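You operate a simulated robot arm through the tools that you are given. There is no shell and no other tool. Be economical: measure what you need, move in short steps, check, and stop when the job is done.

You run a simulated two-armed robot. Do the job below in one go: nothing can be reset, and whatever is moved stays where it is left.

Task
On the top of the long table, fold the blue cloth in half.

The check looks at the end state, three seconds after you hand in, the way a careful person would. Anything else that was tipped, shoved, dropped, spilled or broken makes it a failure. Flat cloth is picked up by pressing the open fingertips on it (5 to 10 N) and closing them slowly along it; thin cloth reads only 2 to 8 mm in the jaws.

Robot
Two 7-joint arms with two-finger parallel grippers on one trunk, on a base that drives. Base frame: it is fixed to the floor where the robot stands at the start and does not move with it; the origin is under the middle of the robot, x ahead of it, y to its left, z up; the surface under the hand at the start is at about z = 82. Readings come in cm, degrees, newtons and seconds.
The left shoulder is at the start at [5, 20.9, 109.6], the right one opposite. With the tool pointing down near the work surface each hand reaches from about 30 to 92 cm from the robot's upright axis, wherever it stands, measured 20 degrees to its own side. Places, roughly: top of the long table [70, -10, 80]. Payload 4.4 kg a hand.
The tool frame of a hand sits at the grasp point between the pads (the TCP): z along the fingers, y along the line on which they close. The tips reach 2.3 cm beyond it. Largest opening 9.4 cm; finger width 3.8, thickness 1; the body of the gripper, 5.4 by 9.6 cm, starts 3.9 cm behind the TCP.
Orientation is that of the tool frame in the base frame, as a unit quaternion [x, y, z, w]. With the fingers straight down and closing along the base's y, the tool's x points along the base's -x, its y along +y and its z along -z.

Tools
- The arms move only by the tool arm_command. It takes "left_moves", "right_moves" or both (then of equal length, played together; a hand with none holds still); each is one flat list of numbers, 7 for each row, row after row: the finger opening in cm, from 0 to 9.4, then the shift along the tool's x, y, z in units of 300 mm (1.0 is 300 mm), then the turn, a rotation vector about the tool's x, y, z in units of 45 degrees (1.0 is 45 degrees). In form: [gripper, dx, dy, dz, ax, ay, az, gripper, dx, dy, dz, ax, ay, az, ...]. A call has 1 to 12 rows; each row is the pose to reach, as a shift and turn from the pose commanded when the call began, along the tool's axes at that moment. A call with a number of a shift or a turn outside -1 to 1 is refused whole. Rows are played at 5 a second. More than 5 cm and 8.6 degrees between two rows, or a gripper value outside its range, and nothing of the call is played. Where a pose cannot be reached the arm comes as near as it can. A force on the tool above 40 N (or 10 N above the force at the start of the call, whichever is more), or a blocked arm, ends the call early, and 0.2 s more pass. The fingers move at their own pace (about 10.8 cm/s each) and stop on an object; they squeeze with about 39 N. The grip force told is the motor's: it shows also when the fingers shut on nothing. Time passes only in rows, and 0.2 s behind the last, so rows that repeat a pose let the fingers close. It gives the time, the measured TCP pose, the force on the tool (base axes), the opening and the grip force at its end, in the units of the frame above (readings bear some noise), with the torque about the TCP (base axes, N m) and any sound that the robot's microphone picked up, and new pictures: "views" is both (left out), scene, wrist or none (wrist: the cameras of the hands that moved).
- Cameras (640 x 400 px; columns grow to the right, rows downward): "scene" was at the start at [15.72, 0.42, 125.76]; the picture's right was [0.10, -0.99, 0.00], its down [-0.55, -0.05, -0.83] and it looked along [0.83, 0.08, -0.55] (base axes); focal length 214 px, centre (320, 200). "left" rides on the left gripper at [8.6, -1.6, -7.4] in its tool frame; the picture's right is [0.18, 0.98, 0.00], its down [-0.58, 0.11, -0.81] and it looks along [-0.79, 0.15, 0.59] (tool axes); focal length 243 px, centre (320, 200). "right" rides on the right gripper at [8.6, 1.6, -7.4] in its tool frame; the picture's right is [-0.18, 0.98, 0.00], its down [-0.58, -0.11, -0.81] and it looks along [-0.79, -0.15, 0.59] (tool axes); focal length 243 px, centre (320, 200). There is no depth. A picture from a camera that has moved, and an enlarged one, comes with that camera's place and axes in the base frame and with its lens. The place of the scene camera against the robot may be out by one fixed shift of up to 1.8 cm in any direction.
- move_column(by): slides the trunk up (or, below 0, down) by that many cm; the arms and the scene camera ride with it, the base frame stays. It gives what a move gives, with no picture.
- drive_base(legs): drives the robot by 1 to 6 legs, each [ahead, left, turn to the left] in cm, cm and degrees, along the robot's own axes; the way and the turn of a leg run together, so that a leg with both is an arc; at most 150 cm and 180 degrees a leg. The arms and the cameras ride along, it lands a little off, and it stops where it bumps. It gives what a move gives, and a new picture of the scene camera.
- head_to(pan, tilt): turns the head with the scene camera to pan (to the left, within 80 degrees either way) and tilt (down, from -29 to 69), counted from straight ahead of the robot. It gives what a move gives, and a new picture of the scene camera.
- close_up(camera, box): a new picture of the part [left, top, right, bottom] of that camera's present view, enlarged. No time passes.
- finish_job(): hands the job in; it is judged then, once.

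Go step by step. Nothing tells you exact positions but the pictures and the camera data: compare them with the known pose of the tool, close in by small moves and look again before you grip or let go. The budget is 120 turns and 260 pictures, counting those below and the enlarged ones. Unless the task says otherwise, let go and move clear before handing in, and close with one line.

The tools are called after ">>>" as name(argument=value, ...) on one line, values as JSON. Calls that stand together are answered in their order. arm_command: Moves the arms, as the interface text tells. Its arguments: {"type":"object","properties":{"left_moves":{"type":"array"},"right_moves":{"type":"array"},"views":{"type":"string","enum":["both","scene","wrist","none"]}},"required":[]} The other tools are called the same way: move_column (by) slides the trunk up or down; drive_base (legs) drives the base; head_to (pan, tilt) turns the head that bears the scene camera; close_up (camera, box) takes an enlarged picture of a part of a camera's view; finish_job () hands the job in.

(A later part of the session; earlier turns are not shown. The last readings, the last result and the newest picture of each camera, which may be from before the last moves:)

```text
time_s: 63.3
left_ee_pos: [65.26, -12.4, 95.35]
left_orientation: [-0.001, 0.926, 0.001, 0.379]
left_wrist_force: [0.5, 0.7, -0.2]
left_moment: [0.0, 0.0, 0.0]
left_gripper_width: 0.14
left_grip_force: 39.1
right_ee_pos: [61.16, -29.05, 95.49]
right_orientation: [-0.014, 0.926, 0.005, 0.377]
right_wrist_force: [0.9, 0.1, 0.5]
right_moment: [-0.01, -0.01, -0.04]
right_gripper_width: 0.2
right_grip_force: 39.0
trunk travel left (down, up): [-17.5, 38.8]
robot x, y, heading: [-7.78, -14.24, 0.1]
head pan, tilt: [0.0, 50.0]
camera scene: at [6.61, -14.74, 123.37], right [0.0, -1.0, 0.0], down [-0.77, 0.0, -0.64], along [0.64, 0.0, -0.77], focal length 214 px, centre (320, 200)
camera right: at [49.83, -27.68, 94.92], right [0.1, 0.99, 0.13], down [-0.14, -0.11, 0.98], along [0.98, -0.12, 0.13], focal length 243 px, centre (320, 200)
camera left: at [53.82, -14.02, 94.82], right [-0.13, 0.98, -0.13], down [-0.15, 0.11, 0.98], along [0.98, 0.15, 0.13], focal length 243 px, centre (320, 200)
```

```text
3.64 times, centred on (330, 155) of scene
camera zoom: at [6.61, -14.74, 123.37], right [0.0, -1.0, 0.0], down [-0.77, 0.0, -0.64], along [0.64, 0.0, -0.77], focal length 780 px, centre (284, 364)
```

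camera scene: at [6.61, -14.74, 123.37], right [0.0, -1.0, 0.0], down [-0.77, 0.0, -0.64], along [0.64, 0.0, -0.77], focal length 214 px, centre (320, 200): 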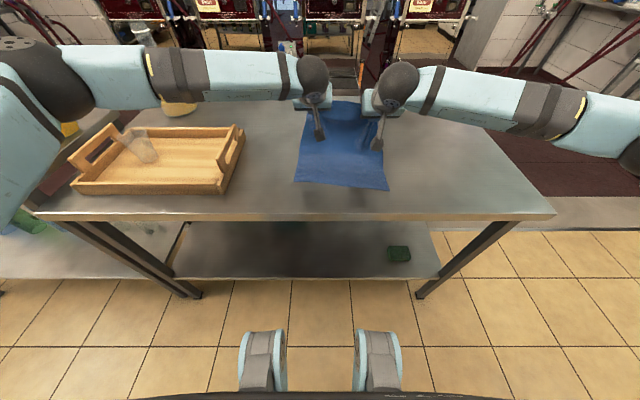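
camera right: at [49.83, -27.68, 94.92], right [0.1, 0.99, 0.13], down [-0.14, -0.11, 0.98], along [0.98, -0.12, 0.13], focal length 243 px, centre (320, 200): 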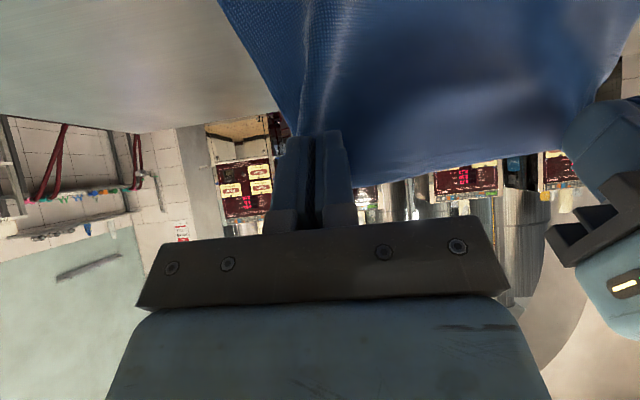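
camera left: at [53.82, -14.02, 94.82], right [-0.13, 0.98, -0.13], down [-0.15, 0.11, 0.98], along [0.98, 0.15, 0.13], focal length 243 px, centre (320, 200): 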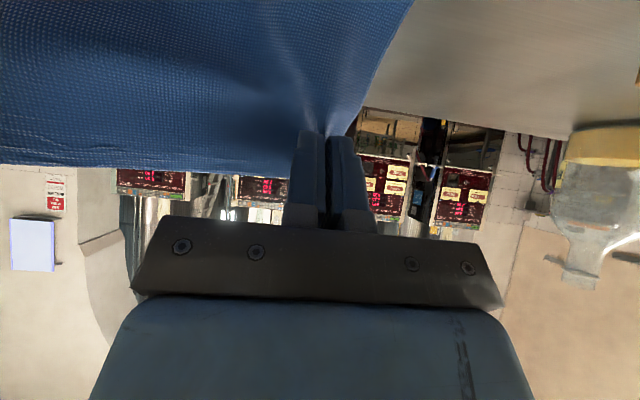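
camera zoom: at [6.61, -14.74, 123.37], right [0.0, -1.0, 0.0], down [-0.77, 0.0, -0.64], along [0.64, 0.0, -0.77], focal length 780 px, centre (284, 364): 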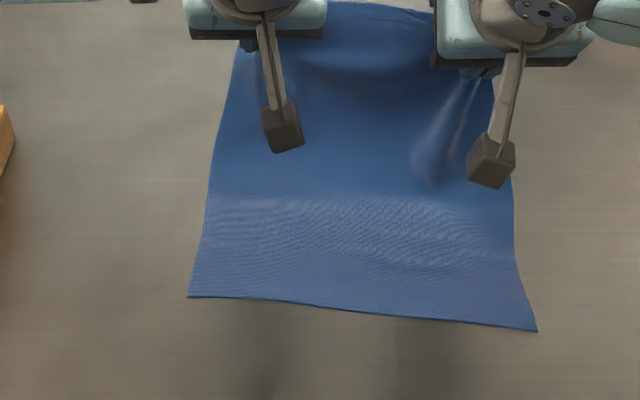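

The cloth is laid out again and is straighter (near edge at x≈47.5 left, 44.2 right). Now the arc with more pitch, opening the fingers while still moving toward me.

>>> arm_command(left_moves=[0, 0.006, 0, 0.068, 0, 0, 0, 0, 0.05, 0.008, -0.012, 0, -0.06, 0, 0, 0.093, 0.016, -0.091, 0, -0.12, 0, 0, 0.202, 0.032, -0.198, 0, -0.2, 0, 0, 0.337, 0.048, -0.261, 0, -0.27, 0, 0, 0.493, 0.064, -0.273, 0, -0.33, 0, 5, 0.634, 0.08, -0.3, 0, -0.33, 0, 5, 0.743, 0.087, -0.384, 0, -0.33, 0, 5, 0.723, 0.087, -0.476, 0, -0.33, 0, 5, 0.723, 0.087, -0.476, 0, -0.33, 0], right_moves=[0, 0.002, 0, 0.073, 0, 0, 0, 0, 0.042, 0.01, -0.005, 0, -0.06, 0, 0, 0.081, 0.02, -0.079, 0, -0.12, 0, 0, 0.19, 0.04, -0.187, 0, -0.2, 0, 0, 0.32, 0.06, -0.244, 0, -0.27, 0, 0, 0.473, 0.08, -0.255, 0, -0.33, 0, 5, 0.612, 0.1, -0.28, 0, -0.33, 0, 5, 0.719, 0.11, -0.361, 0, -0.33, 0, 5, 0.699, 0.11, -0.453, 0, -0.33, 0, 5, 0.699, 0.11, -0.453, 0, -0.33, 0], views="scene")

>>> close_up(camera="scene", box=[250, 110, 410, 220])

```text
time_s: 65.5
left_ee_pos: [39.71, -9.88, 90.36]
left_orientation: [-0.001, 0.869, 0.001, 0.495]
left_wrist_force: [-0.6, 0.6, -0.8]
left_moment: [-0.01, -0.06, -0.01]
left_gripper_width: 4.99
left_grip_force: 0.0
right_ee_pos: [36.63, -26.62, 90.47]
right_orientation: [-0.014, 0.871, 0.008, 0.492]
right_wrist_force: [0.3, 0.2, 0.1]
right_moment: [0.01, -0.02, 0.02]
right_gripper_width: 5.0
right_grip_force: 0.0
trunk travel left (down, up): [-17.5, 38.8]
robot x, y, heading: [-7.72, -14.05, 0.2]
head pan, tilt: [0.0, 50.0]
camera scene: at [6.71, -14.75, 123.35], right [0.0, -1.0, 0.0], down [-0.77, 0.0, -0.64], along [0.64, 0.0, -0.77], focal length 214 px, centre (320, 200)
```

scene: 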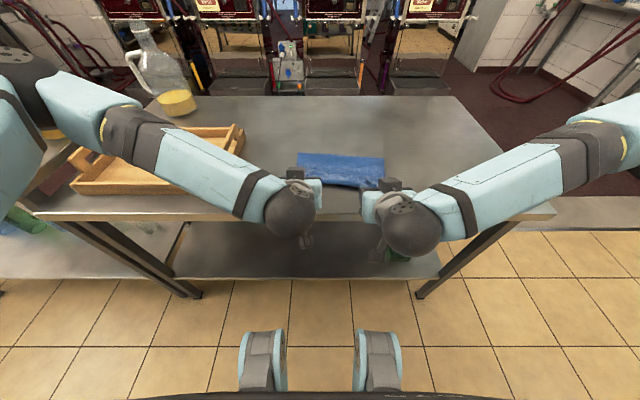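

```text
3.64 times, centred on (330, 165) of scene
camera zoom: at [6.71, -14.75, 123.35], right [0.0, -1.0, 0.0], down [-0.77, 0.0, -0.64], along [0.64, 0.0, -0.77], focal length 780 px, centre (284, 327)
```

zoom: 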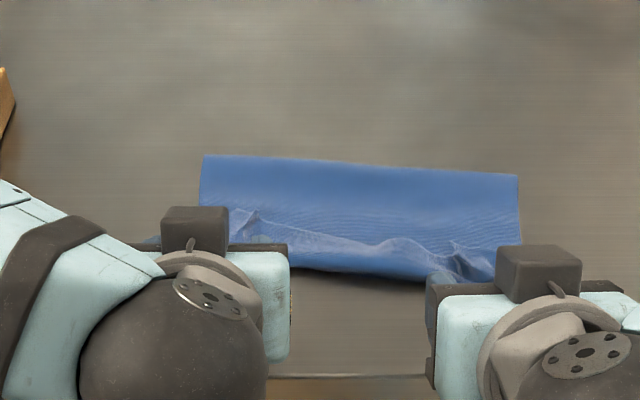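

Released, and the fold is lying over. I'll lift the hands clear to look.

>>> arm_command(left_moves=[5, -0.1, 0.03, -0.06, 0, 0.14, 0, 5, -0.2, 0.06, -0.12, 0, 0.28, 0, 5, -0.3, 0.1, -0.18, 0, 0.42, 0, 5, -0.4, 0.15, -0.238, 0, 0.56, 0, 5, -0.4, 0.2, -0.238, 0, 0.7, 0, 5, -0.4, 0.22, -0.238, 0, 0.84, 0, 5, -0.4, 0.22, -0.238, 0, 0.98, 0], right_moves=[5, -0.1, -0.03, -0.06, 0, 0.14, 0, 5, -0.2, -0.06, -0.12, 0, 0.28, 0, 5, -0.3, -0.1, -0.18, 0, 0.42, 0, 5, -0.4, -0.15, -0.238, 0, 0.56, 0, 5, -0.4, -0.2, -0.238, 0, 0.7, 0, 5, -0.4, -0.22, -0.238, 0, 0.84, 0, 5, -0.4, -0.22, -0.238, 0, 0.98, 0], views="scene")

>>> close_up(camera="scene", box=[265, 125, 405, 215])

```text
time_s: 67.1
left_ee_pos: [39.61, -3.08, 104.56]
left_orientation: [-0.001, 0.991, 0.0, 0.131]
left_wrist_force: [-0.5, 0.0, -0.4]
left_moment: [-0.02, 0.02, 0.01]
left_gripper_width: 5.0
left_grip_force: 0.0
right_ee_pos: [36.82, -33.05, 104.52]
right_orientation: [-0.016, 0.992, 0.002, 0.127]
right_wrist_force: [0.0, 0.8, -0.2]
right_moment: [0.03, 0.01, 0.0]
right_gripper_width: 4.99
right_grip_force: 0.1
trunk travel left (down, up): [-17.5, 38.8]
robot x, y, heading: [-7.63, -14.1, -0.2]
head pan, tilt: [0.0, 50.0]
camera scene: at [6.75, -14.75, 123.35], right [0.0, -1.0, 0.0], down [-0.77, 0.0, -0.64], along [0.64, 0.0, -0.77], focal length 214 px, centre (320, 200)
```

scene: 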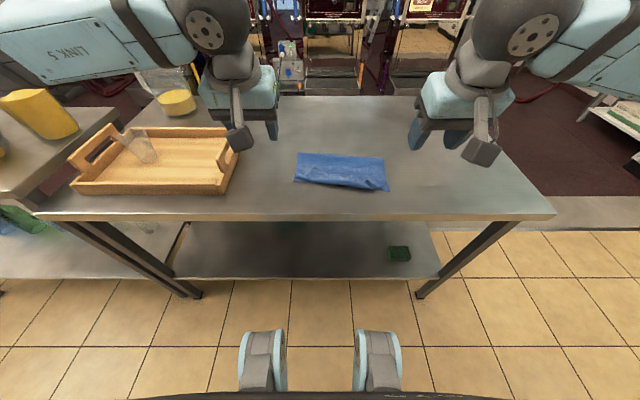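

```text
4.44 times, centred on (335, 170) of scene
camera zoom: at [6.75, -14.75, 123.35], right [0.0, -1.0, 0.0], down [-0.77, 0.0, -0.64], along [0.64, 0.0, -0.77], focal length 953 px, centre (253, 333)
```

zoom: 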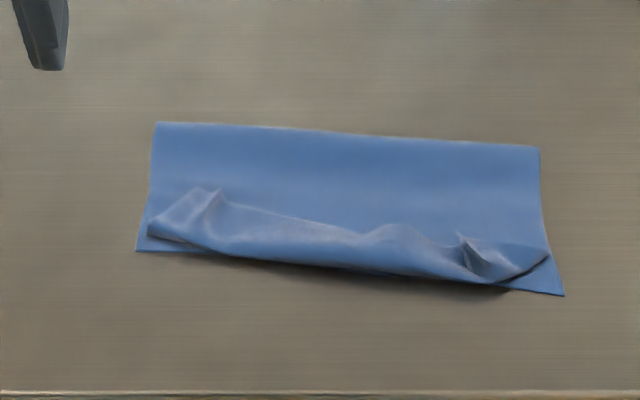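

The top edge still curls back about 4 cm. I'll pick up the flap's ridges again, this time draw the edge well past the near edge so it opens flat on the table, and then re-grip it the right way round. First a close look with the wrist cameras.

>>> arm_command(left_moves=[4, -0.027, -0.097, 0.116, 0, 0.11, 0, 4, -0.055, -0.193, 0.232, 0, 0.22, 0, 4, -0.082, -0.29, 0.348, 0, 0.33, 0, 4, -0.082, -0.29, 0.348, 0, 0.33, 0], right_moves=[4, -0.017, 0.064, 0.113, 0, 0.11, 0, 4, -0.033, 0.129, 0.227, 0, 0.22, 0, 4, -0.05, 0.193, 0.34, 0, 0.33, 0, 4, -0.05, 0.193, 0.34, 0, 0.33, 0], views="none")

>>> close_up(camera="left", box=[200, 40, 400, 190])

>>> close_up(camera="right", box=[230, 30, 430, 180])

```text
time_s: 68.1
left_ee_pos: [44.74, -11.98, 94.99]
left_orientation: [0.0, 1.0, 0.0, 0.003]
left_wrist_force: [0.2, 0.0, 0.1]
left_moment: [0.02, -0.04, 0.0]
left_gripper_width: 4.02
left_grip_force: 0.1
right_ee_pos: [40.52, -27.08, 95.27]
right_orientation: [-0.015, 1.0, 0.0, 0.0]
right_wrist_force: [-0.9, -0.4, 0.8]
right_moment: [0.01, -0.04, 0.01]
right_gripper_width: 4.01
right_grip_force: 0.0
trunk travel left (down, up): [-17.5, 38.8]
robot x, y, heading: [-7.49, -14.07, -0.1]
head pan, tilt: [0.0, 50.0]
```

```text
2.67 times, centred on (300, 115) of left
camera zoom: at [36.05, -13.57, 102.57], right [-0.19, 0.98, 0.0], down [0.58, 0.11, 0.81], along [0.8, 0.15, -0.59], focal length 647 px, centre (373, 427)
```

zoom: 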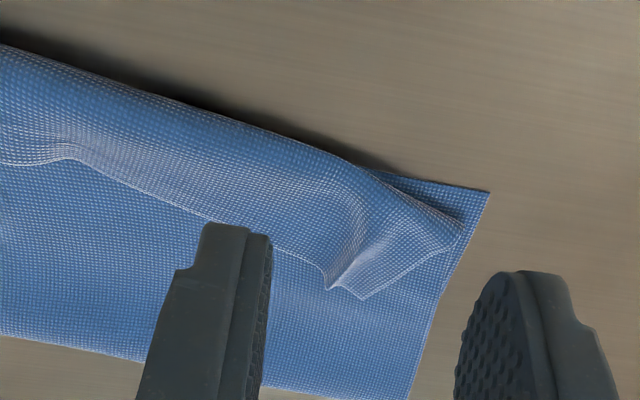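

```text
2.67 times, centred on (330, 105) of right
camera zoom: at [31.96, -25.79, 102.76], right [0.15, 0.99, 0.0], down [0.58, -0.09, 0.81], along [0.8, -0.12, -0.59], focal length 647 px, centre (293, 453)
```

zoom: 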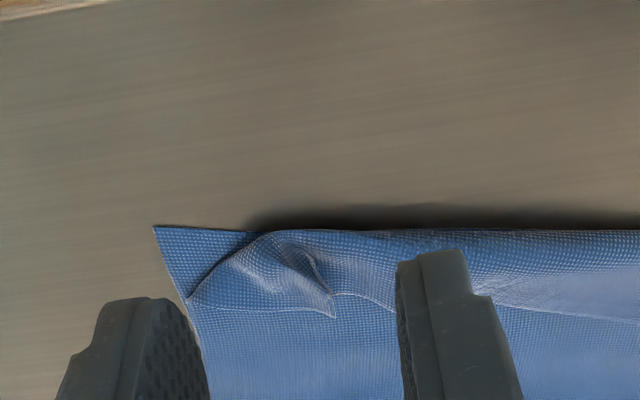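

>>> arm_command(left_moves=[4, -0.07, 0, 0.03, 0, 0.133, 0, 4, -0.14, 0, 0.06, 0, 0.267, 0, 4, -0.2, 0, 0.12, 0, 0.4, 0, 3, -0.232, 0, 0.19, 0, 0.533, 0, 3, -0.232, 0.003, 0.26, 0, 0.667, 0, 3, -0.232, 0.003, 0.293, 0, 0.667, 0, 3, -0.232, 0.003, 0.293, 0, 0.667, 0], right_moves=[4, -0.07, 0, 0.03, 0, 0.133, 0, 4, -0.14, 0, 0.06, 0, 0.267, 0, 4, -0.2, 0, 0.12, 0, 0.4, 0, 3, -0.243, 0, 0.19, 0, 0.533, 0, 3, -0.243, 0, 0.26, 0, 0.667, 0, 3, -0.243, 0, 0.302, 0, 0.667, 0, 3, -0.243, 0, 0.302, 0, 0.667, 0], views="wrist")

```text
time_s: 69.7
left_ee_pos: [51.95, -11.97, 86.48]
left_orientation: [-0.001, 0.966, 0.0, -0.257]
left_wrist_force: [-0.8, -0.4, -0.7]
left_moment: [-0.01, 0.0, -0.01]
left_gripper_width: 3.01
left_grip_force: 0.0
right_ee_pos: [48.15, -26.98, 86.1]
right_orientation: [-0.015, 0.966, -0.004, -0.259]
right_wrist_force: [0.0, 0.1, 0.2]
right_moment: [-0.03, -0.01, -0.02]
right_gripper_width: 3.01
right_grip_force: 0.0
trunk travel left (down, up): [-17.5, 38.8]
robot x, y, heading: [-7.66, -14.25, 0.1]
head pan, tilt: [0.0, 50.0]
camera right: at [44.45, -25.46, 96.94], right [0.13, 0.99, -0.09], down [0.91, -0.08, 0.41], along [0.39, -0.14, -0.91], focal length 243 px, centre (320, 200)
camera left: at [48.12, -13.48, 97.3], right [-0.16, 0.98, 0.09], down [0.9, 0.11, 0.41], along [0.39, 0.15, -0.91], focal length 243 px, centre (320, 200)
```

right: 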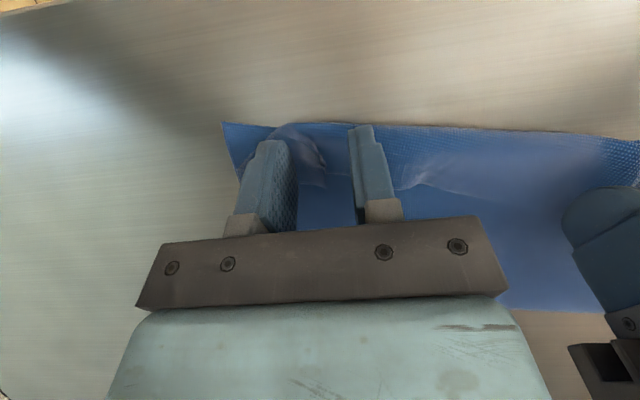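
left: 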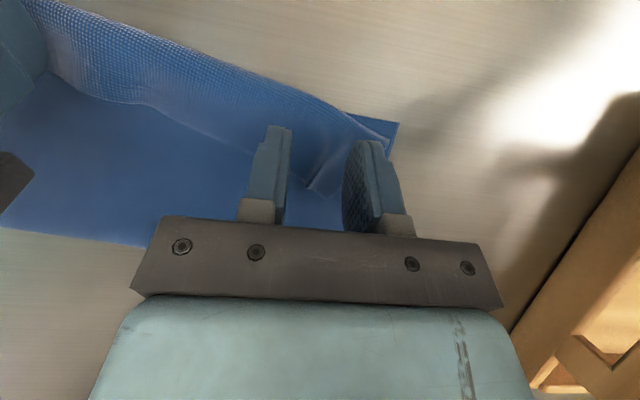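

Both ridges are between the fingers again. Lower, close slowly and lift.

>>> arm_command(left_moves=[3, -0.016, 0, 0.028, 0, 0, 0, 3, -0.016, 0, 0.028, 0, 0, 0, 2.4, -0.016, 0, 0.028, 0, 0, 0, 1.8, -0.016, 0, 0.028, 0, 0, 0, 1.2, -0.016, 0, 0.028, 0, 0, 0, 0.6, -0.016, 0, 0.028, 0, 0, 0, 0, -0.016, 0, 0.028, 0, 0, 0, 0, -0.016, 0, 0.028, 0, 0, 0, 0, 0.01, 0, -0.02, 0, 0, 0, 0, 0.035, 0, -0.06, 0, 0, 0, 0, 0.06, 0, -0.1, 0, 0, 0], right_moves=[3, -0.01, 0, 0.018, 0, 0, 0, 3, -0.01, 0, 0.018, 0, 0, 0, 2.4, -0.01, 0, 0.018, 0, 0, 0, 1.8, -0.01, 0, 0.018, 0, 0, 0, 1.2, -0.01, 0, 0.018, 0, 0, 0, 0.6, -0.01, 0, 0.018, 0, 0, 0, 0, -0.01, 0, 0.018, 0, 0, 0, 0, -0.01, 0, 0.018, 0, 0, 0, 0, 0.01, 0, -0.02, 0, 0, 0, 0, 0.035, 0, -0.06, 0, 0, 0, 0, 0.06, 0, -0.1, 0, 0, 0], views="none")

>>> close_up(camera="scene", box=[265, 115, 405, 205])

```text
time_s: 72.1
left_ee_pos: [51.8, -11.95, 89.9]
left_orientation: [-0.001, 0.967, -0.001, -0.256]
left_wrist_force: [0.0, -0.1, 0.6]
left_moment: [-0.01, 0.03, 0.01]
left_gripper_width: 0.19
left_grip_force: 39.5
right_ee_pos: [48.05, -26.94, 89.67]
right_orientation: [-0.015, 0.966, -0.004, -0.259]
right_wrist_force: [0.2, -0.5, -0.8]
right_moment: [-0.03, 0.01, 0.0]
right_gripper_width: 0.16
right_grip_force: 39.3
trunk travel left (down, up): [-17.5, 38.8]
robot x, y, heading: [-8.57, -14.34, -0.2]
head pan, tilt: [0.0, 50.0]
```

```text
4.44 times, centred on (335, 160) of scene
camera zoom: at [6.64, -14.75, 123.36], right [0.0, -1.0, 0.0], down [-0.77, 0.0, -0.64], along [0.64, 0.0, -0.77], focal length 953 px, centre (253, 378)
```

zoom: 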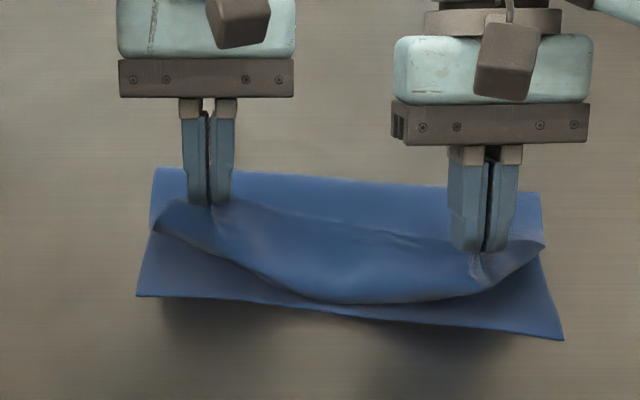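

Both flap corners are held. I'll carry them back toward me, pitching the fingers forward.

>>> arm_command(left_moves=[0, 0.026, 0, -0.01, 0, -0.14, 0, 0, 0.052, 0, -0.015, 0, -0.28, 0, 0, 0.078, 0, -0.02, 0, -0.42, 0, 0, 0.104, 0, -0.02, 0, -0.56, 0, 0, 0.13, 0, -0.01, 0, -0.7, 0, 0, 0.156, 0, 0, 0, -0.84, 0, 0, 0.182, 0, 0.005, 0, -0.98, 0], right_moves=[0, 0.026, 0, -0.01, 0, -0.14, 0, 0, 0.052, 0, -0.015, 0, -0.28, 0, 0, 0.078, 0, -0.02, 0, -0.42, 0, 0, 0.104, 0, -0.02, 0, -0.56, 0, 0, 0.13, 0, -0.01, 0, -0.7, 0, 0, 0.156, 0, 0, 0, -0.84, 0, 0, 0.182, 0, 0.005, 0, -0.98, 0], views="none")

>>> close_up(camera="scene", box=[250, 110, 410, 220])

```text
time_s: 73.7
left_ee_pos: [47.0, -11.87, 92.32]
left_orientation: [0.0, 0.992, 0.0, 0.126]
left_wrist_force: [0.0, -0.4, -0.7]
left_moment: [0.02, -0.03, -0.02]
left_gripper_width: 0.17
left_grip_force: 39.2
right_ee_pos: [42.94, -27.28, 92.13]
right_orientation: [-0.015, 0.992, 0.002, 0.125]
right_wrist_force: [0.0, 0.6, -0.7]
right_moment: [0.02, -0.05, -0.01]
right_gripper_width: 0.16
right_grip_force: 38.8
trunk travel left (down, up): [-17.5, 38.8]
robot x, y, heading: [-8.02, -14.3, 0.1]
head pan, tilt: [0.0, 50.0]
```

```text
3.64 times, centred on (330, 165) of scene
camera zoom: at [6.62, -14.76, 123.37], right [0.0, -1.0, 0.0], down [-0.77, 0.0, -0.64], along [0.64, 0.0, -0.77], focal length 780 px, centre (284, 327)
```

zoom: 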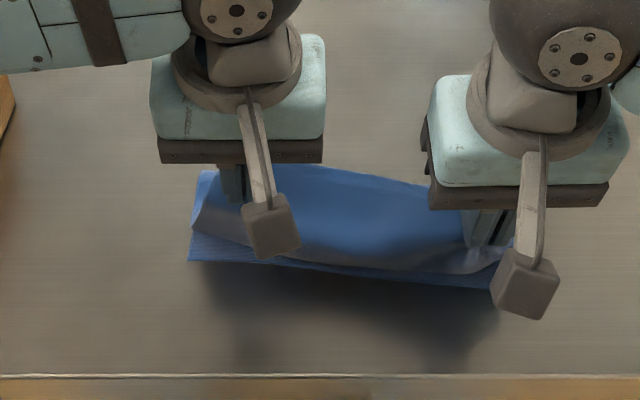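

>>> arm_command(left_moves=[0, 0.062, 0, -0.004, 0, -0.13, 0, 0, 0.124, 0, -0.009, 0, -0.26, 0, 0, 0.186, 0, -0.013, 0, -0.4, 0, 0, 0.215, 0, 0.04, 0, -0.52, 0, 0, 0.248, 0, 0.1, 0, -0.65, 0, 0, 0.281, 0, 0.155, 0, -0.67, 0, 0, 0.281, 0, 0.155, 0, -0.67, 0], right_moves=[0, 0.058, 0.003, -0.004, 0, -0.13, 0, 0, 0.115, 0.005, -0.009, 0, -0.26, 0, 0, 0.172, 0.005, -0.013, 0, -0.4, 0, 0, 0.2, 0.005, 0.04, 0, -0.52, 0, 0, 0.23, 0.005, 0.1, 0, -0.65, 0, 0, 0.26, 0.005, 0.153, 0, -0.67, 0, 0, 0.26, 0.005, 0.153, 0, -0.67, 0])

>>> close_up(camera="scene", box=[250, 110, 410, 220])

```text
time_s: 75.3
left_ee_pos: [39.96, -11.82, 85.72]
left_orientation: [-0.001, 0.925, 0.001, 0.38]
left_wrist_force: [-0.6, -0.2, 0.0]
left_moment: [-0.02, 0.01, 0.01]
left_gripper_width: 0.15
left_grip_force: 38.8
right_ee_pos: [36.67, -27.12, 85.79]
right_orientation: [-0.014, 0.926, 0.006, 0.376]
right_wrist_force: [0.1, -0.8, -0.4]
right_moment: [0.06, 0.01, -0.01]
right_gripper_width: 0.2
right_grip_force: 39.1
trunk travel left (down, up): [-17.5, 38.8]
robot x, y, heading: [-8.23, -13.77, -0.0]
head pan, tilt: [0.0, 50.0]
camera scene: at [6.66, -14.75, 123.36], right [0.0, -1.0, 0.0], down [-0.77, 0.0, -0.64], along [0.64, 0.0, -0.77], focal length 214 px, centre (320, 200)
camera right: at [25.31, -25.84, 85.31], right [0.1, 0.99, 0.13], down [-0.14, -0.11, 0.98], along [0.98, -0.12, 0.13], focal length 243 px, centre (320, 200)
camera left: at [28.54, -13.43, 85.03], right [-0.13, 0.98, -0.13], down [-0.15, 0.11, 0.98], along [0.98, 0.15, 0.14], focal length 243 px, centre (320, 200)
```

scene: 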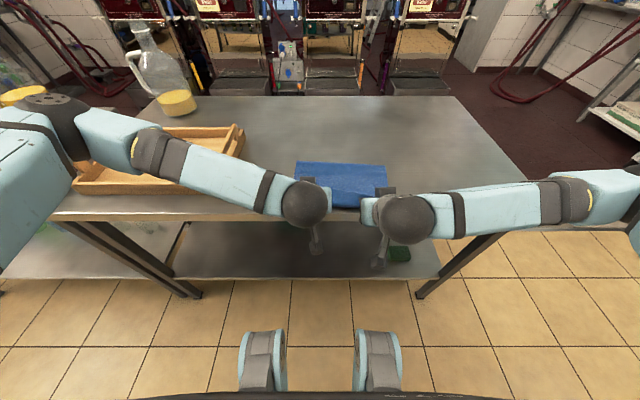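
right: 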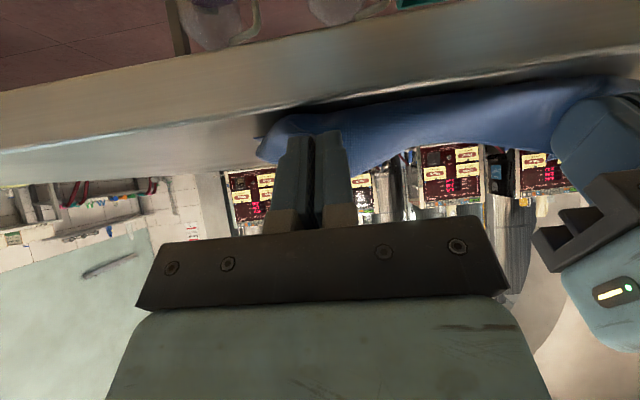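
left: 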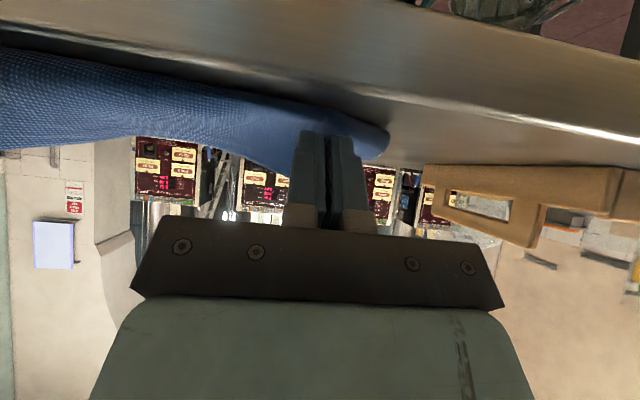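

```text
3.64 times, centred on (330, 165) of scene
camera zoom: at [6.66, -14.75, 123.36], right [0.0, -1.0, 0.0], down [-0.77, 0.0, -0.64], along [0.64, 0.0, -0.77], focal length 780 px, centre (284, 327)
```

zoom: 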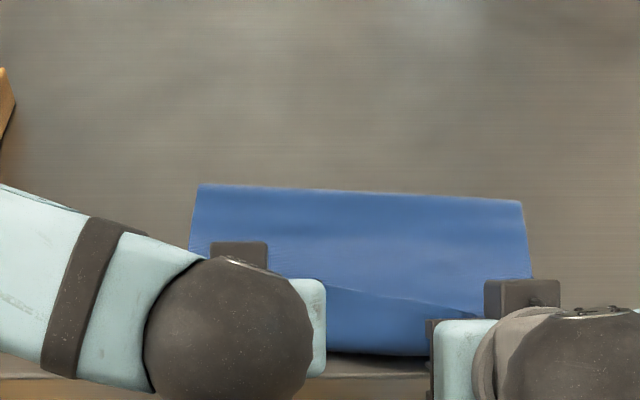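

The edge keeps trailing behind the bulge because the fingers aren't turned far enough. Here at the table's front edge the camera mounts can hang off the table, so I can pitch further; I'll raise a little and pitch to 75°.

>>> arm_command(left_moves=[0, -0.04, 0, -0.025, 0, 0, 0, 0, -0.08, 0, -0.05, 0, -0.13, 0, 0, -0.124, 0, -0.079, 0, -0.27, 0, 0, -0.124, 0, -0.079, 0, -0.4, 0, 0, -0.124, 0, -0.079, 0, -0.54, 0, 0, -0.124, 0, -0.079, 0, -0.67, 0, 0, -0.124, 0, -0.079, 0, -0.67, 0], right_moves=[0, -0.04, 0, -0.025, 0, 0, 0, 0, -0.08, 0, -0.05, 0, -0.13, 0, 0, -0.124, 0, -0.079, 0, -0.27, 0, 0, -0.124, 0, -0.079, 0, -0.4, 0, 0, -0.124, 0, -0.079, 0, -0.54, 0, 0, -0.124, 0, -0.079, 0, -0.67, 0, 0, -0.124, 0, -0.079, 0, -0.67, 0])

>>> close_up(camera="scene", box=[250, 110, 410, 220])

```text
time_s: 76.9
left_ee_pos: [40.89, -11.78, 90.13]
left_orientation: [-0.002, 0.795, 0.001, 0.607]
left_wrist_force: [0.2, 0.4, -0.6]
left_moment: [-0.04, 0.03, 0.0]
left_gripper_width: 0.17
left_grip_force: 38.9
right_ee_pos: [37.8, -27.25, 90.05]
right_orientation: [-0.012, 0.796, 0.009, 0.605]
right_wrist_force: [0.3, 1.2, 1.0]
right_moment: [-0.03, 0.0, -0.01]
right_gripper_width: 0.17
right_grip_force: 38.8
trunk travel left (down, up): [-17.5, 38.8]
robot x, y, heading: [-8.04, -14.24, 0.1]
head pan, tilt: [0.0, 50.0]
camera scene: at [6.69, -14.74, 123.36], right [0.0, -1.0, 0.0], down [-0.77, 0.0, -0.64], along [0.64, 0.0, -0.77], focal length 214 px, centre (320, 200)
camera right: at [28.27, -25.83, 83.89], right [0.02, 0.98, 0.18], down [-0.62, -0.13, 0.78], along [0.79, -0.12, 0.61], focal length 243 px, centre (320, 200)
camera left: at [31.55, -13.39, 83.83], right [-0.05, 0.98, -0.18], down [-0.63, 0.11, 0.77], along [0.78, 0.15, 0.61], focal length 243 px, centre (320, 200)
```

scene: 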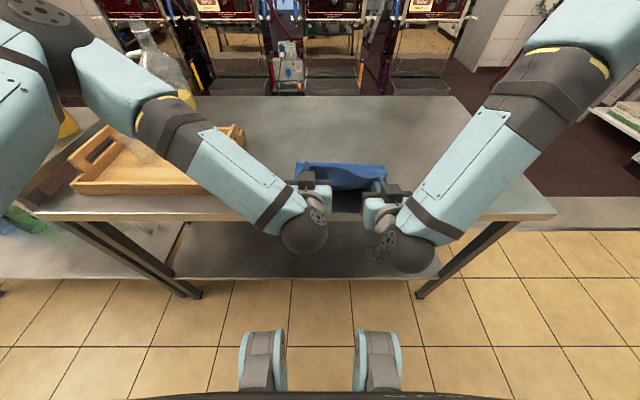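
right: 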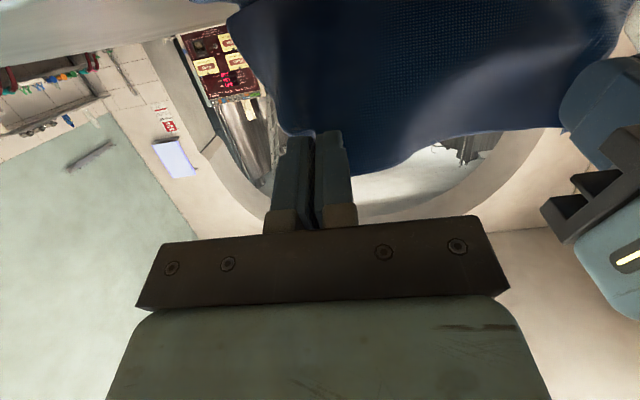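
left: 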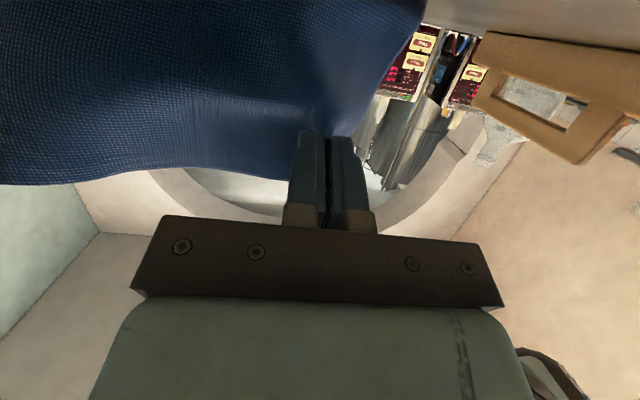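

```text
3.64 times, centred on (330, 165) of scene
camera zoom: at [6.69, -14.74, 123.36], right [0.0, -1.0, 0.0], down [-0.77, 0.0, -0.64], along [0.64, 0.0, -0.77], focal length 780 px, centre (284, 327)
```

zoom: 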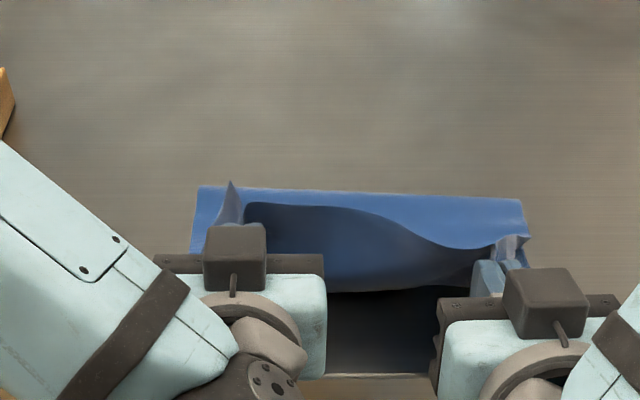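

Even so the edge won't turn past vertical on this side. Better plan: lay the cloth flat again, then fold the other way, taking the near edge outward, where the hands can tilt back freely. First I'll carry the far edge back out.

>>> arm_command(left_moves=[0, -0.06, 0, 0.04, 0, 0.13, 0, 0, -0.12, 0, 0.08, 0, 0.27, 0, 0, -0.18, 0, 0.13, 0, 0.41, 0, 0, -0.24, 0, 0.18, 0, 0.55, 0, 0, -0.3, 0, 0.23, 0, 0.69, 0, 0, -0.363, 0, 0.316, 0, 0.83, 0, 0, -0.363, 0, 0.4, 0, 0.98, 0], right_moves=[0, -0.06, 0, 0.04, 0, 0.13, 0, 0, -0.12, 0, 0.08, 0, 0.27, 0, 0, -0.18, 0, 0.13, 0, 0.41, 0, 0, -0.24, 0, 0.18, 0, 0.55, 0, 0, -0.3, 0, 0.23, 0, 0.69, 0, 0, -0.363, 0, 0.316, 0, 0.83, 0, 0, -0.363, 0, 0.4, 0, 0.98, 0], views="none")

>>> close_up(camera="scene", box=[240, 90, 420, 220])

```text
time_s: 78.5
left_ee_pos: [55.59, -11.87, 97.42]
left_orientation: [0.0, 0.965, 0.0, 0.263]
left_wrist_force: [0.4, -0.1, -0.3]
left_moment: [-0.01, 0.04, 0.01]
left_gripper_width: 0.15
left_grip_force: 38.9
right_ee_pos: [52.43, -26.8, 97.34]
right_orientation: [-0.015, 0.966, 0.005, 0.26]
right_wrist_force: [-0.4, 0.4, 0.0]
right_moment: [0.01, 0.03, -0.02]
right_gripper_width: 0.19
right_grip_force: 39.4
trunk travel left (down, up): [-17.5, 38.8]
robot x, y, heading: [-7.51, -14.49, 0.4]
head pan, tilt: [0.0, 50.0]
```

```text
3.08 times, centred on (330, 155) of scene
camera zoom: at [6.86, -14.77, 123.33], right [0.0, -1.0, 0.0], down [-0.77, 0.0, -0.64], along [0.64, 0.0, -0.77], focal length 660 px, centre (289, 338)
```

zoom: 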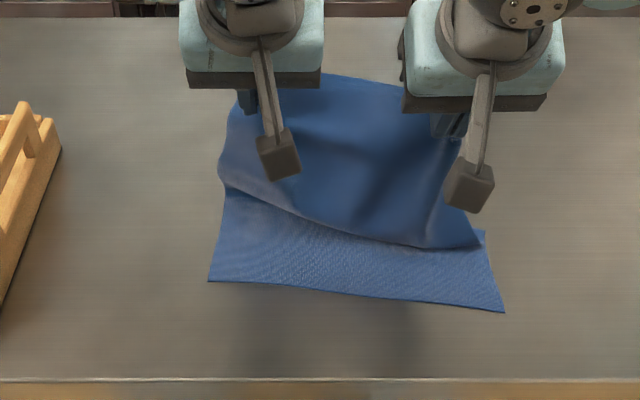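

The lower layer still hasn't moved. I'll carry the edge on outward and lay it down flat.

>>> arm_command(left_moves=[0, -0.103, -0.015, 0.022, 0, 0, 0, 0, -0.206, -0.03, 0.044, 0, 0, 0, 0, -0.275, -0.045, 0.123, 0, 0, 0, 0, -0.345, -0.06, 0.203, 0, 0, 0, 0, -0.36, -0.075, 0.308, 0, 0, 0, 0, -0.375, -0.09, 0.414, 0, 0, 0, 0, -0.355, -0.095, 0.498, 0, 0, 0, 0, -0.334, -0.1, 0.583, 0, 0, 0, 0, -0.314, -0.1, 0.617, 0, 0, 0, 0, -0.314, -0.1, 0.617, 0, 0, 0], right_moves=[0, -0.103, -0.02, 0.022, 0, 0, 0, 0, -0.206, -0.04, 0.044, 0, 0, 0, 0, -0.275, -0.06, 0.123, 0, 0, 0, 0, -0.345, -0.08, 0.203, 0, 0, 0, 0, -0.36, -0.1, 0.308, 0, 0, 0, 0, -0.375, -0.12, 0.414, 0, 0, 0, 0, -0.355, -0.13, 0.498, 0, 0, 0, 0, -0.334, -0.14, 0.583, 0, 0, 0, 0, -0.314, -0.14, 0.617, 0, 0, 0, 0, -0.314, -0.14, 0.617, 0, 0, 0], views="none")

>>> close_up(camera="scene", box=[240, 90, 420, 220])

```text
time_s: 80.7
left_ee_pos: [72.91, -14.76, 86.43]
left_orientation: [-0.001, 0.965, 0.0, 0.263]
left_wrist_force: [0.1, 0.7, -0.7]
left_moment: [0.04, -0.01, 0.04]
left_gripper_width: 0.16
left_grip_force: 39.4
right_ee_pos: [69.8, -30.36, 86.24]
right_orientation: [-0.016, 0.965, 0.005, 0.261]
right_wrist_force: [-0.2, -0.6, -0.1]
right_moment: [0.02, -0.03, -0.01]
right_gripper_width: 0.16
right_grip_force: 38.7
trunk travel left (down, up): [-17.5, 38.8]
robot x, y, heading: [-7.89, -13.9, 0.2]
head pan, tilt: [0.0, 50.0]
```

```text
3.08 times, centred on (330, 155) of scene
camera zoom: at [6.68, -14.76, 123.36], right [0.0, -1.0, 0.0], down [-0.77, 0.0, -0.64], along [0.64, 0.0, -0.77], focal length 660 px, centre (289, 338)
```

zoom: 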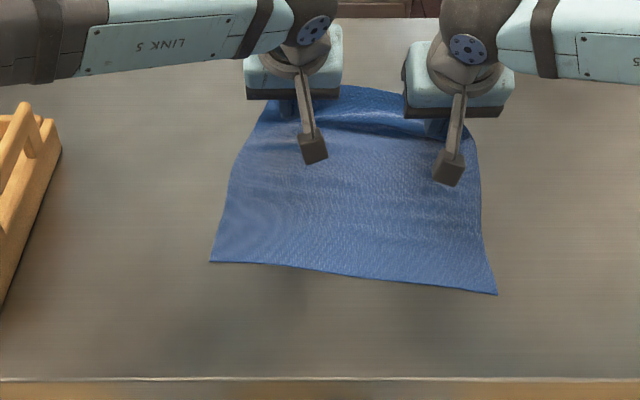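

The cloth is laid out nearly flat. I'll open, go straight up, and drive forward 12 cm (the base front still stays clear of the table legs).

>>> arm_command(left_moves=[0, -0.005, 0, 0.02, 0, 0, 0, 2, -0.005, 0, 0.02, 0, 0, 0, 4, -0.005, 0, 0.02, 0, 0, 0, 4, -0.005, 0, 0.02, 0, 0, 0, 4, -0.05, 0, -0.08, 0, 0, 0, 4, -0.1, 0, -0.18, 0, 0, 0, 4, -0.15, 0, -0.3, 0, 0, 0, 4, -0.2, 0, -0.42, 0, 0, 0], right_moves=[0, -0.005, 0, 0.02, 0, 0, 0, 2, -0.005, 0, 0.02, 0, 0, 0, 4, -0.005, 0, 0.02, 0, 0, 0, 4, -0.005, 0, 0.02, 0, 0, 0, 4, -0.05, 0, -0.08, 0, 0, 0, 4, -0.1, 0, -0.18, 0, 0, 0, 4, -0.15, 0, -0.3, 0, 0, 0, 4, -0.2, 0, -0.42, 0, 0, 0], views="none")

>>> close_up(camera="scene", box=[240, 90, 420, 220])

```text
time_s: 82.5
left_ee_pos: [71.43, -14.8, 100.19]
left_orientation: [0.0, 0.964, 0.0, 0.265]
left_wrist_force: [0.2, -0.5, 0.3]
left_moment: [-0.02, -0.01, -0.03]
left_gripper_width: 3.99
left_grip_force: 0.2
right_ee_pos: [68.75, -30.38, 100.04]
right_orientation: [-0.015, 0.965, 0.004, 0.263]
right_wrist_force: [-0.8, -0.5, -0.1]
right_moment: [0.03, -0.02, -0.01]
right_gripper_width: 3.98
right_grip_force: 0.0
trunk travel left (down, up): [-17.5, 38.8]
robot x, y, heading: [-8.01, -14.08, 0.2]
head pan, tilt: [0.0, 50.0]
```

```text
3.08 times, centred on (330, 155) of scene
camera zoom: at [6.55, -14.76, 123.37], right [0.0, -1.0, 0.0], down [-0.77, 0.0, -0.64], along [0.64, 0.0, -0.77], focal length 660 px, centre (289, 338)
```

zoom: 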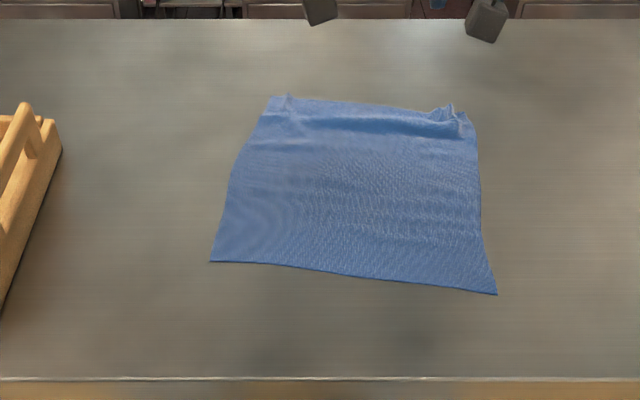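

The cloth is nearly flat again. Driving forward now.

>>> drive_base(legs=[[11, -4, 0]])

```text
time_s: 83.8
left_ee_pos: [82.59, -18.71, 100.04]
left_orientation: [0.0, 0.965, 0.0, 0.264]
left_wrist_force: [1.0, 0.2, -0.8]
left_moment: [0.0, 0.03, 0.0]
left_gripper_width: 4.03
left_grip_force: 0.0
right_ee_pos: [79.9, -34.22, 99.91]
right_orientation: [-0.016, 0.965, 0.005, 0.262]
right_wrist_force: [0.4, 0.6, 0.3]
right_moment: [-0.02, -0.04, 0.0]
right_gripper_width: 4.02
right_grip_force: 0.0
trunk travel left (down, up): [-17.5, 38.8]
robot x, y, heading: [2.85, -18.26, 0.2]
head pan, tilt: [0.0, 50.0]
camera scene: at [17.64, -18.71, 123.35], right [0.0, -1.0, 0.0], down [-0.77, 0.0, -0.64], along [0.64, 0.0, -0.77], focal length 214 px, centre (320, 200)
```

scene: 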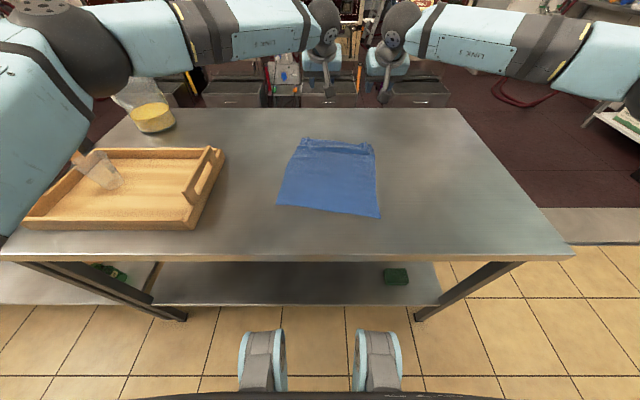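

Now I'll test in the air whether the hands can tilt their fingers well back toward the robot around x≈69, as needed for laying the edge outward.

>>> arm_command(left_moves=[4, 0.058, 0.02, -0.023, 0, 0.14, 0, 4, 0.116, 0.04, -0.046, 0, 0.28, 0, 4, 0.174, 0.06, -0.07, 0, 0.42, 0, 4, 0.232, 0.08, -0.093, 0, 0.56, 0, 4, 0.29, 0.1, -0.116, 0, 0.7, 0, 4, 0.348, 0.12, -0.14, 0, 0.84, 0, 4, 0.407, 0.13, -0.162, 0, 0.98, 0], right_moves=[4, 0.058, 0.01, -0.023, 0, 0.14, 0, 4, 0.116, 0.02, -0.046, 0, 0.28, 0, 4, 0.174, 0.03, -0.07, 0, 0.42, 0, 4, 0.232, 0.04, -0.093, 0, 0.56, 0, 4, 0.29, 0.05, -0.116, 0, 0.7, 0, 4, 0.348, 0.06, -0.14, 0, 0.84, 0, 4, 0.407, 0.06, -0.162, 0, 0.98, 0], views="none")

>>> arm_command(left_moves=[4, 0, 0, 0.03, 0, 0.14, 0, 4, 0, 0, 0.06, 0, 0.28, 0, 4, 0, 0, 0.09, 0, 0.42, 0, 4, 0, 0, 0.12, 0, 0.56, 0, 4, 0, 0, 0.15, 0, 0.7, 0, 4, 0, 0, 0.15, 0, 0.84, 0, 4, 0, 0, 0.15, 0, 0.98, 0], right_moves=[4, 0, 0, 0.03, 0, 0.14, 0, 4, 0, 0, 0.06, 0, 0.28, 0, 4, 0, 0, 0.09, 0, 0.42, 0, 4, 0, 0, 0.12, 0, 0.56, 0, 4, 0, 0, 0.15, 0, 0.7, 0, 4, 0, 0, 0.15, 0, 0.84, 0, 4, 0, 0, 0.15, 0, 0.98, 0], views="scene")

```text
time_s: 85.4
left_ee_pos: [69.46, -14.85, 97.98]
left_orientation: [-0.002, 0.993, 0.0, -0.117]
left_wrist_force: [-0.2, -0.2, -0.2]
left_moment: [-0.01, 0.02, 0.01]
left_gripper_width: 4.0
left_grip_force: 0.0
right_ee_pos: [66.84, -32.9, 98.08]
right_orientation: [-0.017, 0.993, -0.002, -0.12]
right_wrist_force: [-0.1, 0.0, -0.4]
right_moment: [-0.01, -0.02, 0.03]
right_gripper_width: 4.0
right_grip_force: 0.1
trunk travel left (down, up): [-17.5, 38.8]
robot x, y, heading: [3.15, -18.37, 0.0]
head pan, tilt: [0.0, 50.0]
```

```text
time_s: 87.0
left_ee_pos: [67.33, -14.42, 93.63]
left_orientation: [0.0, 0.878, -0.003, -0.479]
left_wrist_force: [-0.3, 0.7, -0.9]
left_moment: [0.0, 0.01, 0.04]
left_gripper_width: 4.0
left_grip_force: 0.0
left hand out of reach, approached as far as the arm can: row 7
right_ee_pos: [65.7, -32.72, 93.62]
right_orientation: [-0.013, 0.875, -0.008, -0.484]
right_wrist_force: [0.6, 0.6, 0.4]
right_moment: [-0.02, -0.02, 0.04]
right_gripper_width: 4.01
right_grip_force: 0.1
trunk travel left (down, up): [-17.5, 38.8]
robot x, y, heading: [3.08, -18.44, 0.1]
head pan, tilt: [0.0, 50.0]
camera scene: at [17.55, -18.53, 123.36], right [0.0, -1.0, 0.0], down [-0.77, 0.0, -0.64], along [0.64, 0.0, -0.77], focal length 214 px, centre (320, 200)
```

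scene: 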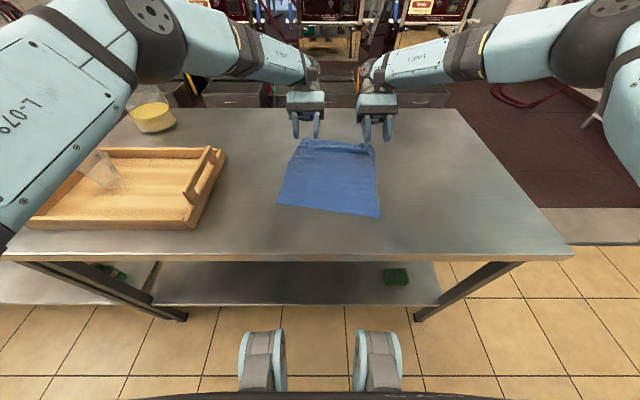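

Fingers tilted back by 57° are reachable at x≈67, so the outward fold will work. I'll bring the hands upright over the near edge to make a pinch there.

>>> arm_command(left_moves=[4, 0.047, 0.015, 0.037, 0, -0.14, 0, 4, 0.094, 0.03, 0.075, 0, -0.28, 0, 4, 0.141, 0.045, 0.112, 0, -0.42, 0, 4, 0.188, 0.06, 0.15, 0, -0.56, 0, 4, 0.235, 0.075, 0.187, 0, -0.7, 0, 4, 0.282, 0.09, 0.225, 0, -0.84, 0, 4, 0.33, 0.1, 0.263, 0, -0.98, 0], right_moves=[4, 0.047, 0.015, 0.037, 0, -0.14, 0, 4, 0.094, 0.03, 0.075, 0, -0.28, 0, 4, 0.141, 0.045, 0.112, 0, -0.42, 0, 4, 0.188, 0.06, 0.15, 0, -0.56, 0, 4, 0.235, 0.075, 0.187, 0, -0.7, 0, 4, 0.282, 0.09, 0.225, 0, -0.84, 0, 4, 0.33, 0.1, 0.263, 0, -0.98, 0], views="none")

```text
time_s: 88.6
left_ee_pos: [55.27, -11.38, 97.85]
left_orientation: [-0.001, 0.993, -0.001, -0.115]
left_wrist_force: [0.7, -0.5, 1.1]
left_moment: [-0.02, -0.01, 0.01]
left_gripper_width: 4.0
left_grip_force: 0.0
right_ee_pos: [53.59, -30.18, 97.89]
right_orientation: [-0.016, 0.993, -0.002, -0.119]
right_wrist_force: [0.0, -0.6, -1.0]
right_moment: [-0.02, 0.02, 0.02]
right_gripper_width: 4.0
right_grip_force: 0.1
trunk travel left (down, up): [-17.5, 38.8]
robot x, y, heading: [2.84, -18.57, -0.4]
head pan, tilt: [0.0, 50.0]
```

>>> arm_command(left_moves=[4, 0.064, 0, 0.066, 0, -0.074, 0, 4, 0.128, 0.005, 0.132, 0, -0.148, 0, 4, 0.193, 0.01, 0.198, 0, -0.221, 0, 4, 0.257, 0.013, 0.264, 0, -0.295, 0, 4, 0.257, 0.013, 0.264, 0, -0.295, 0], right_moves=[4, 0.083, 0.005, 0.07, 0, -0.075, 0, 4, 0.165, 0.01, 0.14, 0, -0.15, 0, 4, 0.248, 0.02, 0.21, 0, -0.225, 0, 4, 0.33, 0.025, 0.28, 0, -0.305, 0, 4, 0.33, 0.025, 0.28, 0, -0.305, 0], views="wrist")

```text
time_s: 89.8
left_ee_pos: [46.12, -11.2, 91.72]
left_orientation: [-0.002, 1.0, 0.0, -0.001]
left_wrist_force: [0.1, -0.4, 0.5]
left_moment: [-0.01, 0.0, 0.01]
left_gripper_width: 4.02
left_grip_force: 0.1
right_ee_pos: [41.97, -30.05, 91.96]
right_orientation: [-0.015, 1.0, -0.001, 0.0]
right_wrist_force: [-0.5, 1.3, 0.2]
right_moment: [-0.01, -0.02, -0.01]
right_gripper_width: 3.99
right_grip_force: 0.1
trunk travel left (down, up): [-17.5, 38.8]
robot x, y, heading: [3.1, -18.13, -0.0]
head pan, tilt: [0.0, 50.0]
camera right: at [33.34, -28.56, 99.6], right [0.15, 0.99, 0.0], down [0.58, -0.09, 0.81], along [0.8, -0.12, -0.59], focal length 243 px, centre (320, 200)
camera left: at [37.51, -12.69, 99.31], right [-0.19, 0.98, 0.0], down [0.58, 0.11, 0.8], along [0.79, 0.15, -0.59], focal length 243 px, centre (320, 200)
```

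right: 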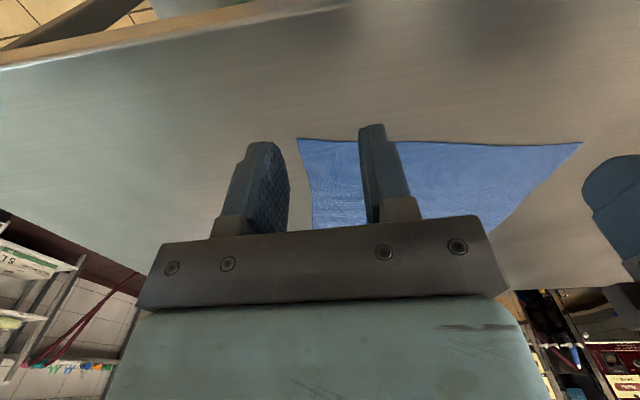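
left: 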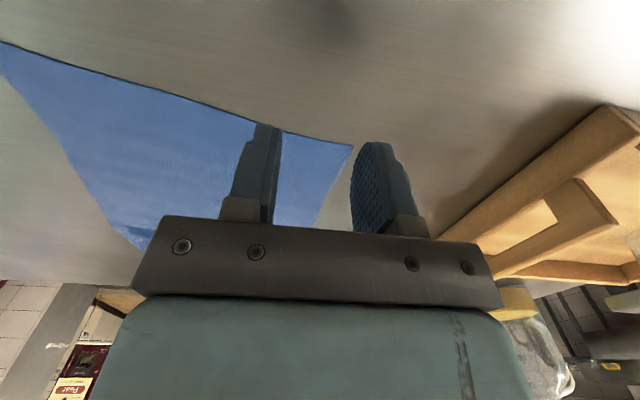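

Near corners are at about (51.8,-7.0) and (47.4,-32.7). I'll come down just above the near edge, close to each corner.

>>> arm_command(left_moves=[4, -0.085, 0.015, 0.08, 0, 0, 0, 4, -0.17, 0.03, 0.16, 0, 0, 0, 4, -0.17, 0.03, 0.22, 0, 0, 0, 4, -0.17, 0.03, 0.22, 0, 0, 0], right_moves=[4, -0.1, 0.008, 0.08, 0, 0, 0, 4, -0.2, 0.016, 0.16, 0, 0, 0, 4, -0.2, 0.016, 0.228, 0, 0, 0, 4, -0.2, 0.016, 0.228, 0, 0, 0], views="wrist")

```text
time_s: 90.8
left_ee_pos: [51.18, -10.34, 85.18]
left_orientation: [0.0, 1.0, 0.0, -0.001]
left_wrist_force: [0.9, -0.8, -0.2]
left_moment: [0.02, 0.02, 0.0]
left_gripper_width: 3.98
left_grip_force: 0.0
right_ee_pos: [47.95, -29.33, 85.13]
right_orientation: [-0.017, 1.0, 0.0, -0.001]
right_wrist_force: [-0.7, -0.3, -0.1]
right_moment: [-0.02, 0.0, -0.01]
right_gripper_width: 4.0
right_grip_force: 0.1
trunk travel left (down, up): [-17.5, 38.8]
robot x, y, heading: [2.68, -18.18, -0.0]
head pan, tilt: [0.0, 50.0]
camera right: at [39.28, -27.95, 92.74], right [0.15, 0.99, 0.0], down [0.59, -0.09, 0.81], along [0.8, -0.12, -0.59], focal length 243 px, centre (320, 200)
camera left: at [42.57, -11.95, 92.72], right [-0.19, 0.98, 0.0], down [0.58, 0.11, 0.8], along [0.79, 0.15, -0.59], focal length 243 px, centre (320, 200)
```

right: 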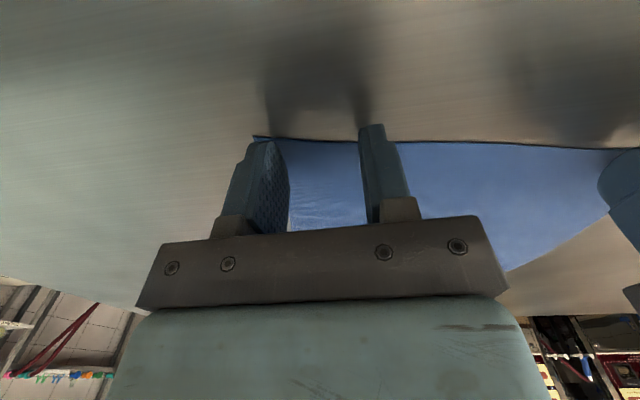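
left: 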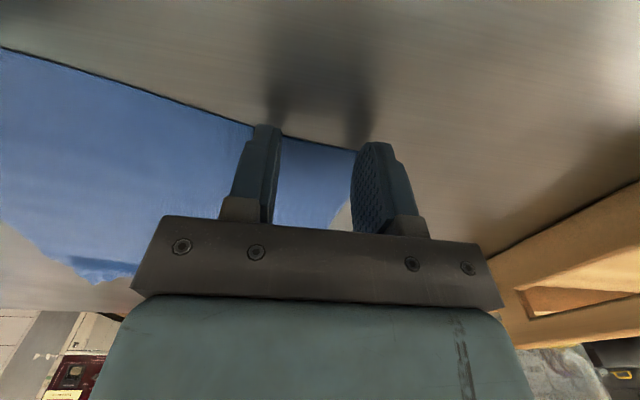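

>>> arm_command(left_moves=[4, -0.01, -0.03, 0, 0, 0, 0, 4, -0.01, -0.03, 0.015, 0, 0, 0, 4, -0.01, -0.03, 0.025, 0, 0, 0, 4, -0.01, -0.03, 0.025, 0, 0, 0], right_moves=[4, 0, 0, 0, 0, 0, 0, 4, 0, 0, 0.015, 0, 0, 0, 4, 0, 0, 0.024, 0, 0, 0, 4, 0, 0, 0.024, 0, 0, 0], views="none")

```text
time_s: 91.8
left_ee_pos: [51.52, -11.21, 84.38]
left_orientation: [-0.001, 1.0, 0.0, -0.001]
left_wrist_force: [0.4, 0.4, 6.1]
left_moment: [0.05, -0.03, 0.0]
left_gripper_width: 4.01
left_grip_force: 0.2
right_ee_pos: [47.89, -29.42, 84.53]
right_orientation: [-0.017, 1.0, 0.0, 0.0]
right_wrist_force: [-0.1, -0.3, 0.4]
right_moment: [-0.01, 0.01, 0.0]
right_gripper_width: 4.03
right_grip_force: 0.1
trunk travel left (down, up): [-17.5, 38.8]
robot x, y, heading: [3.2, -18.29, -0.1]
head pan, tilt: [0.0, 50.0]
```

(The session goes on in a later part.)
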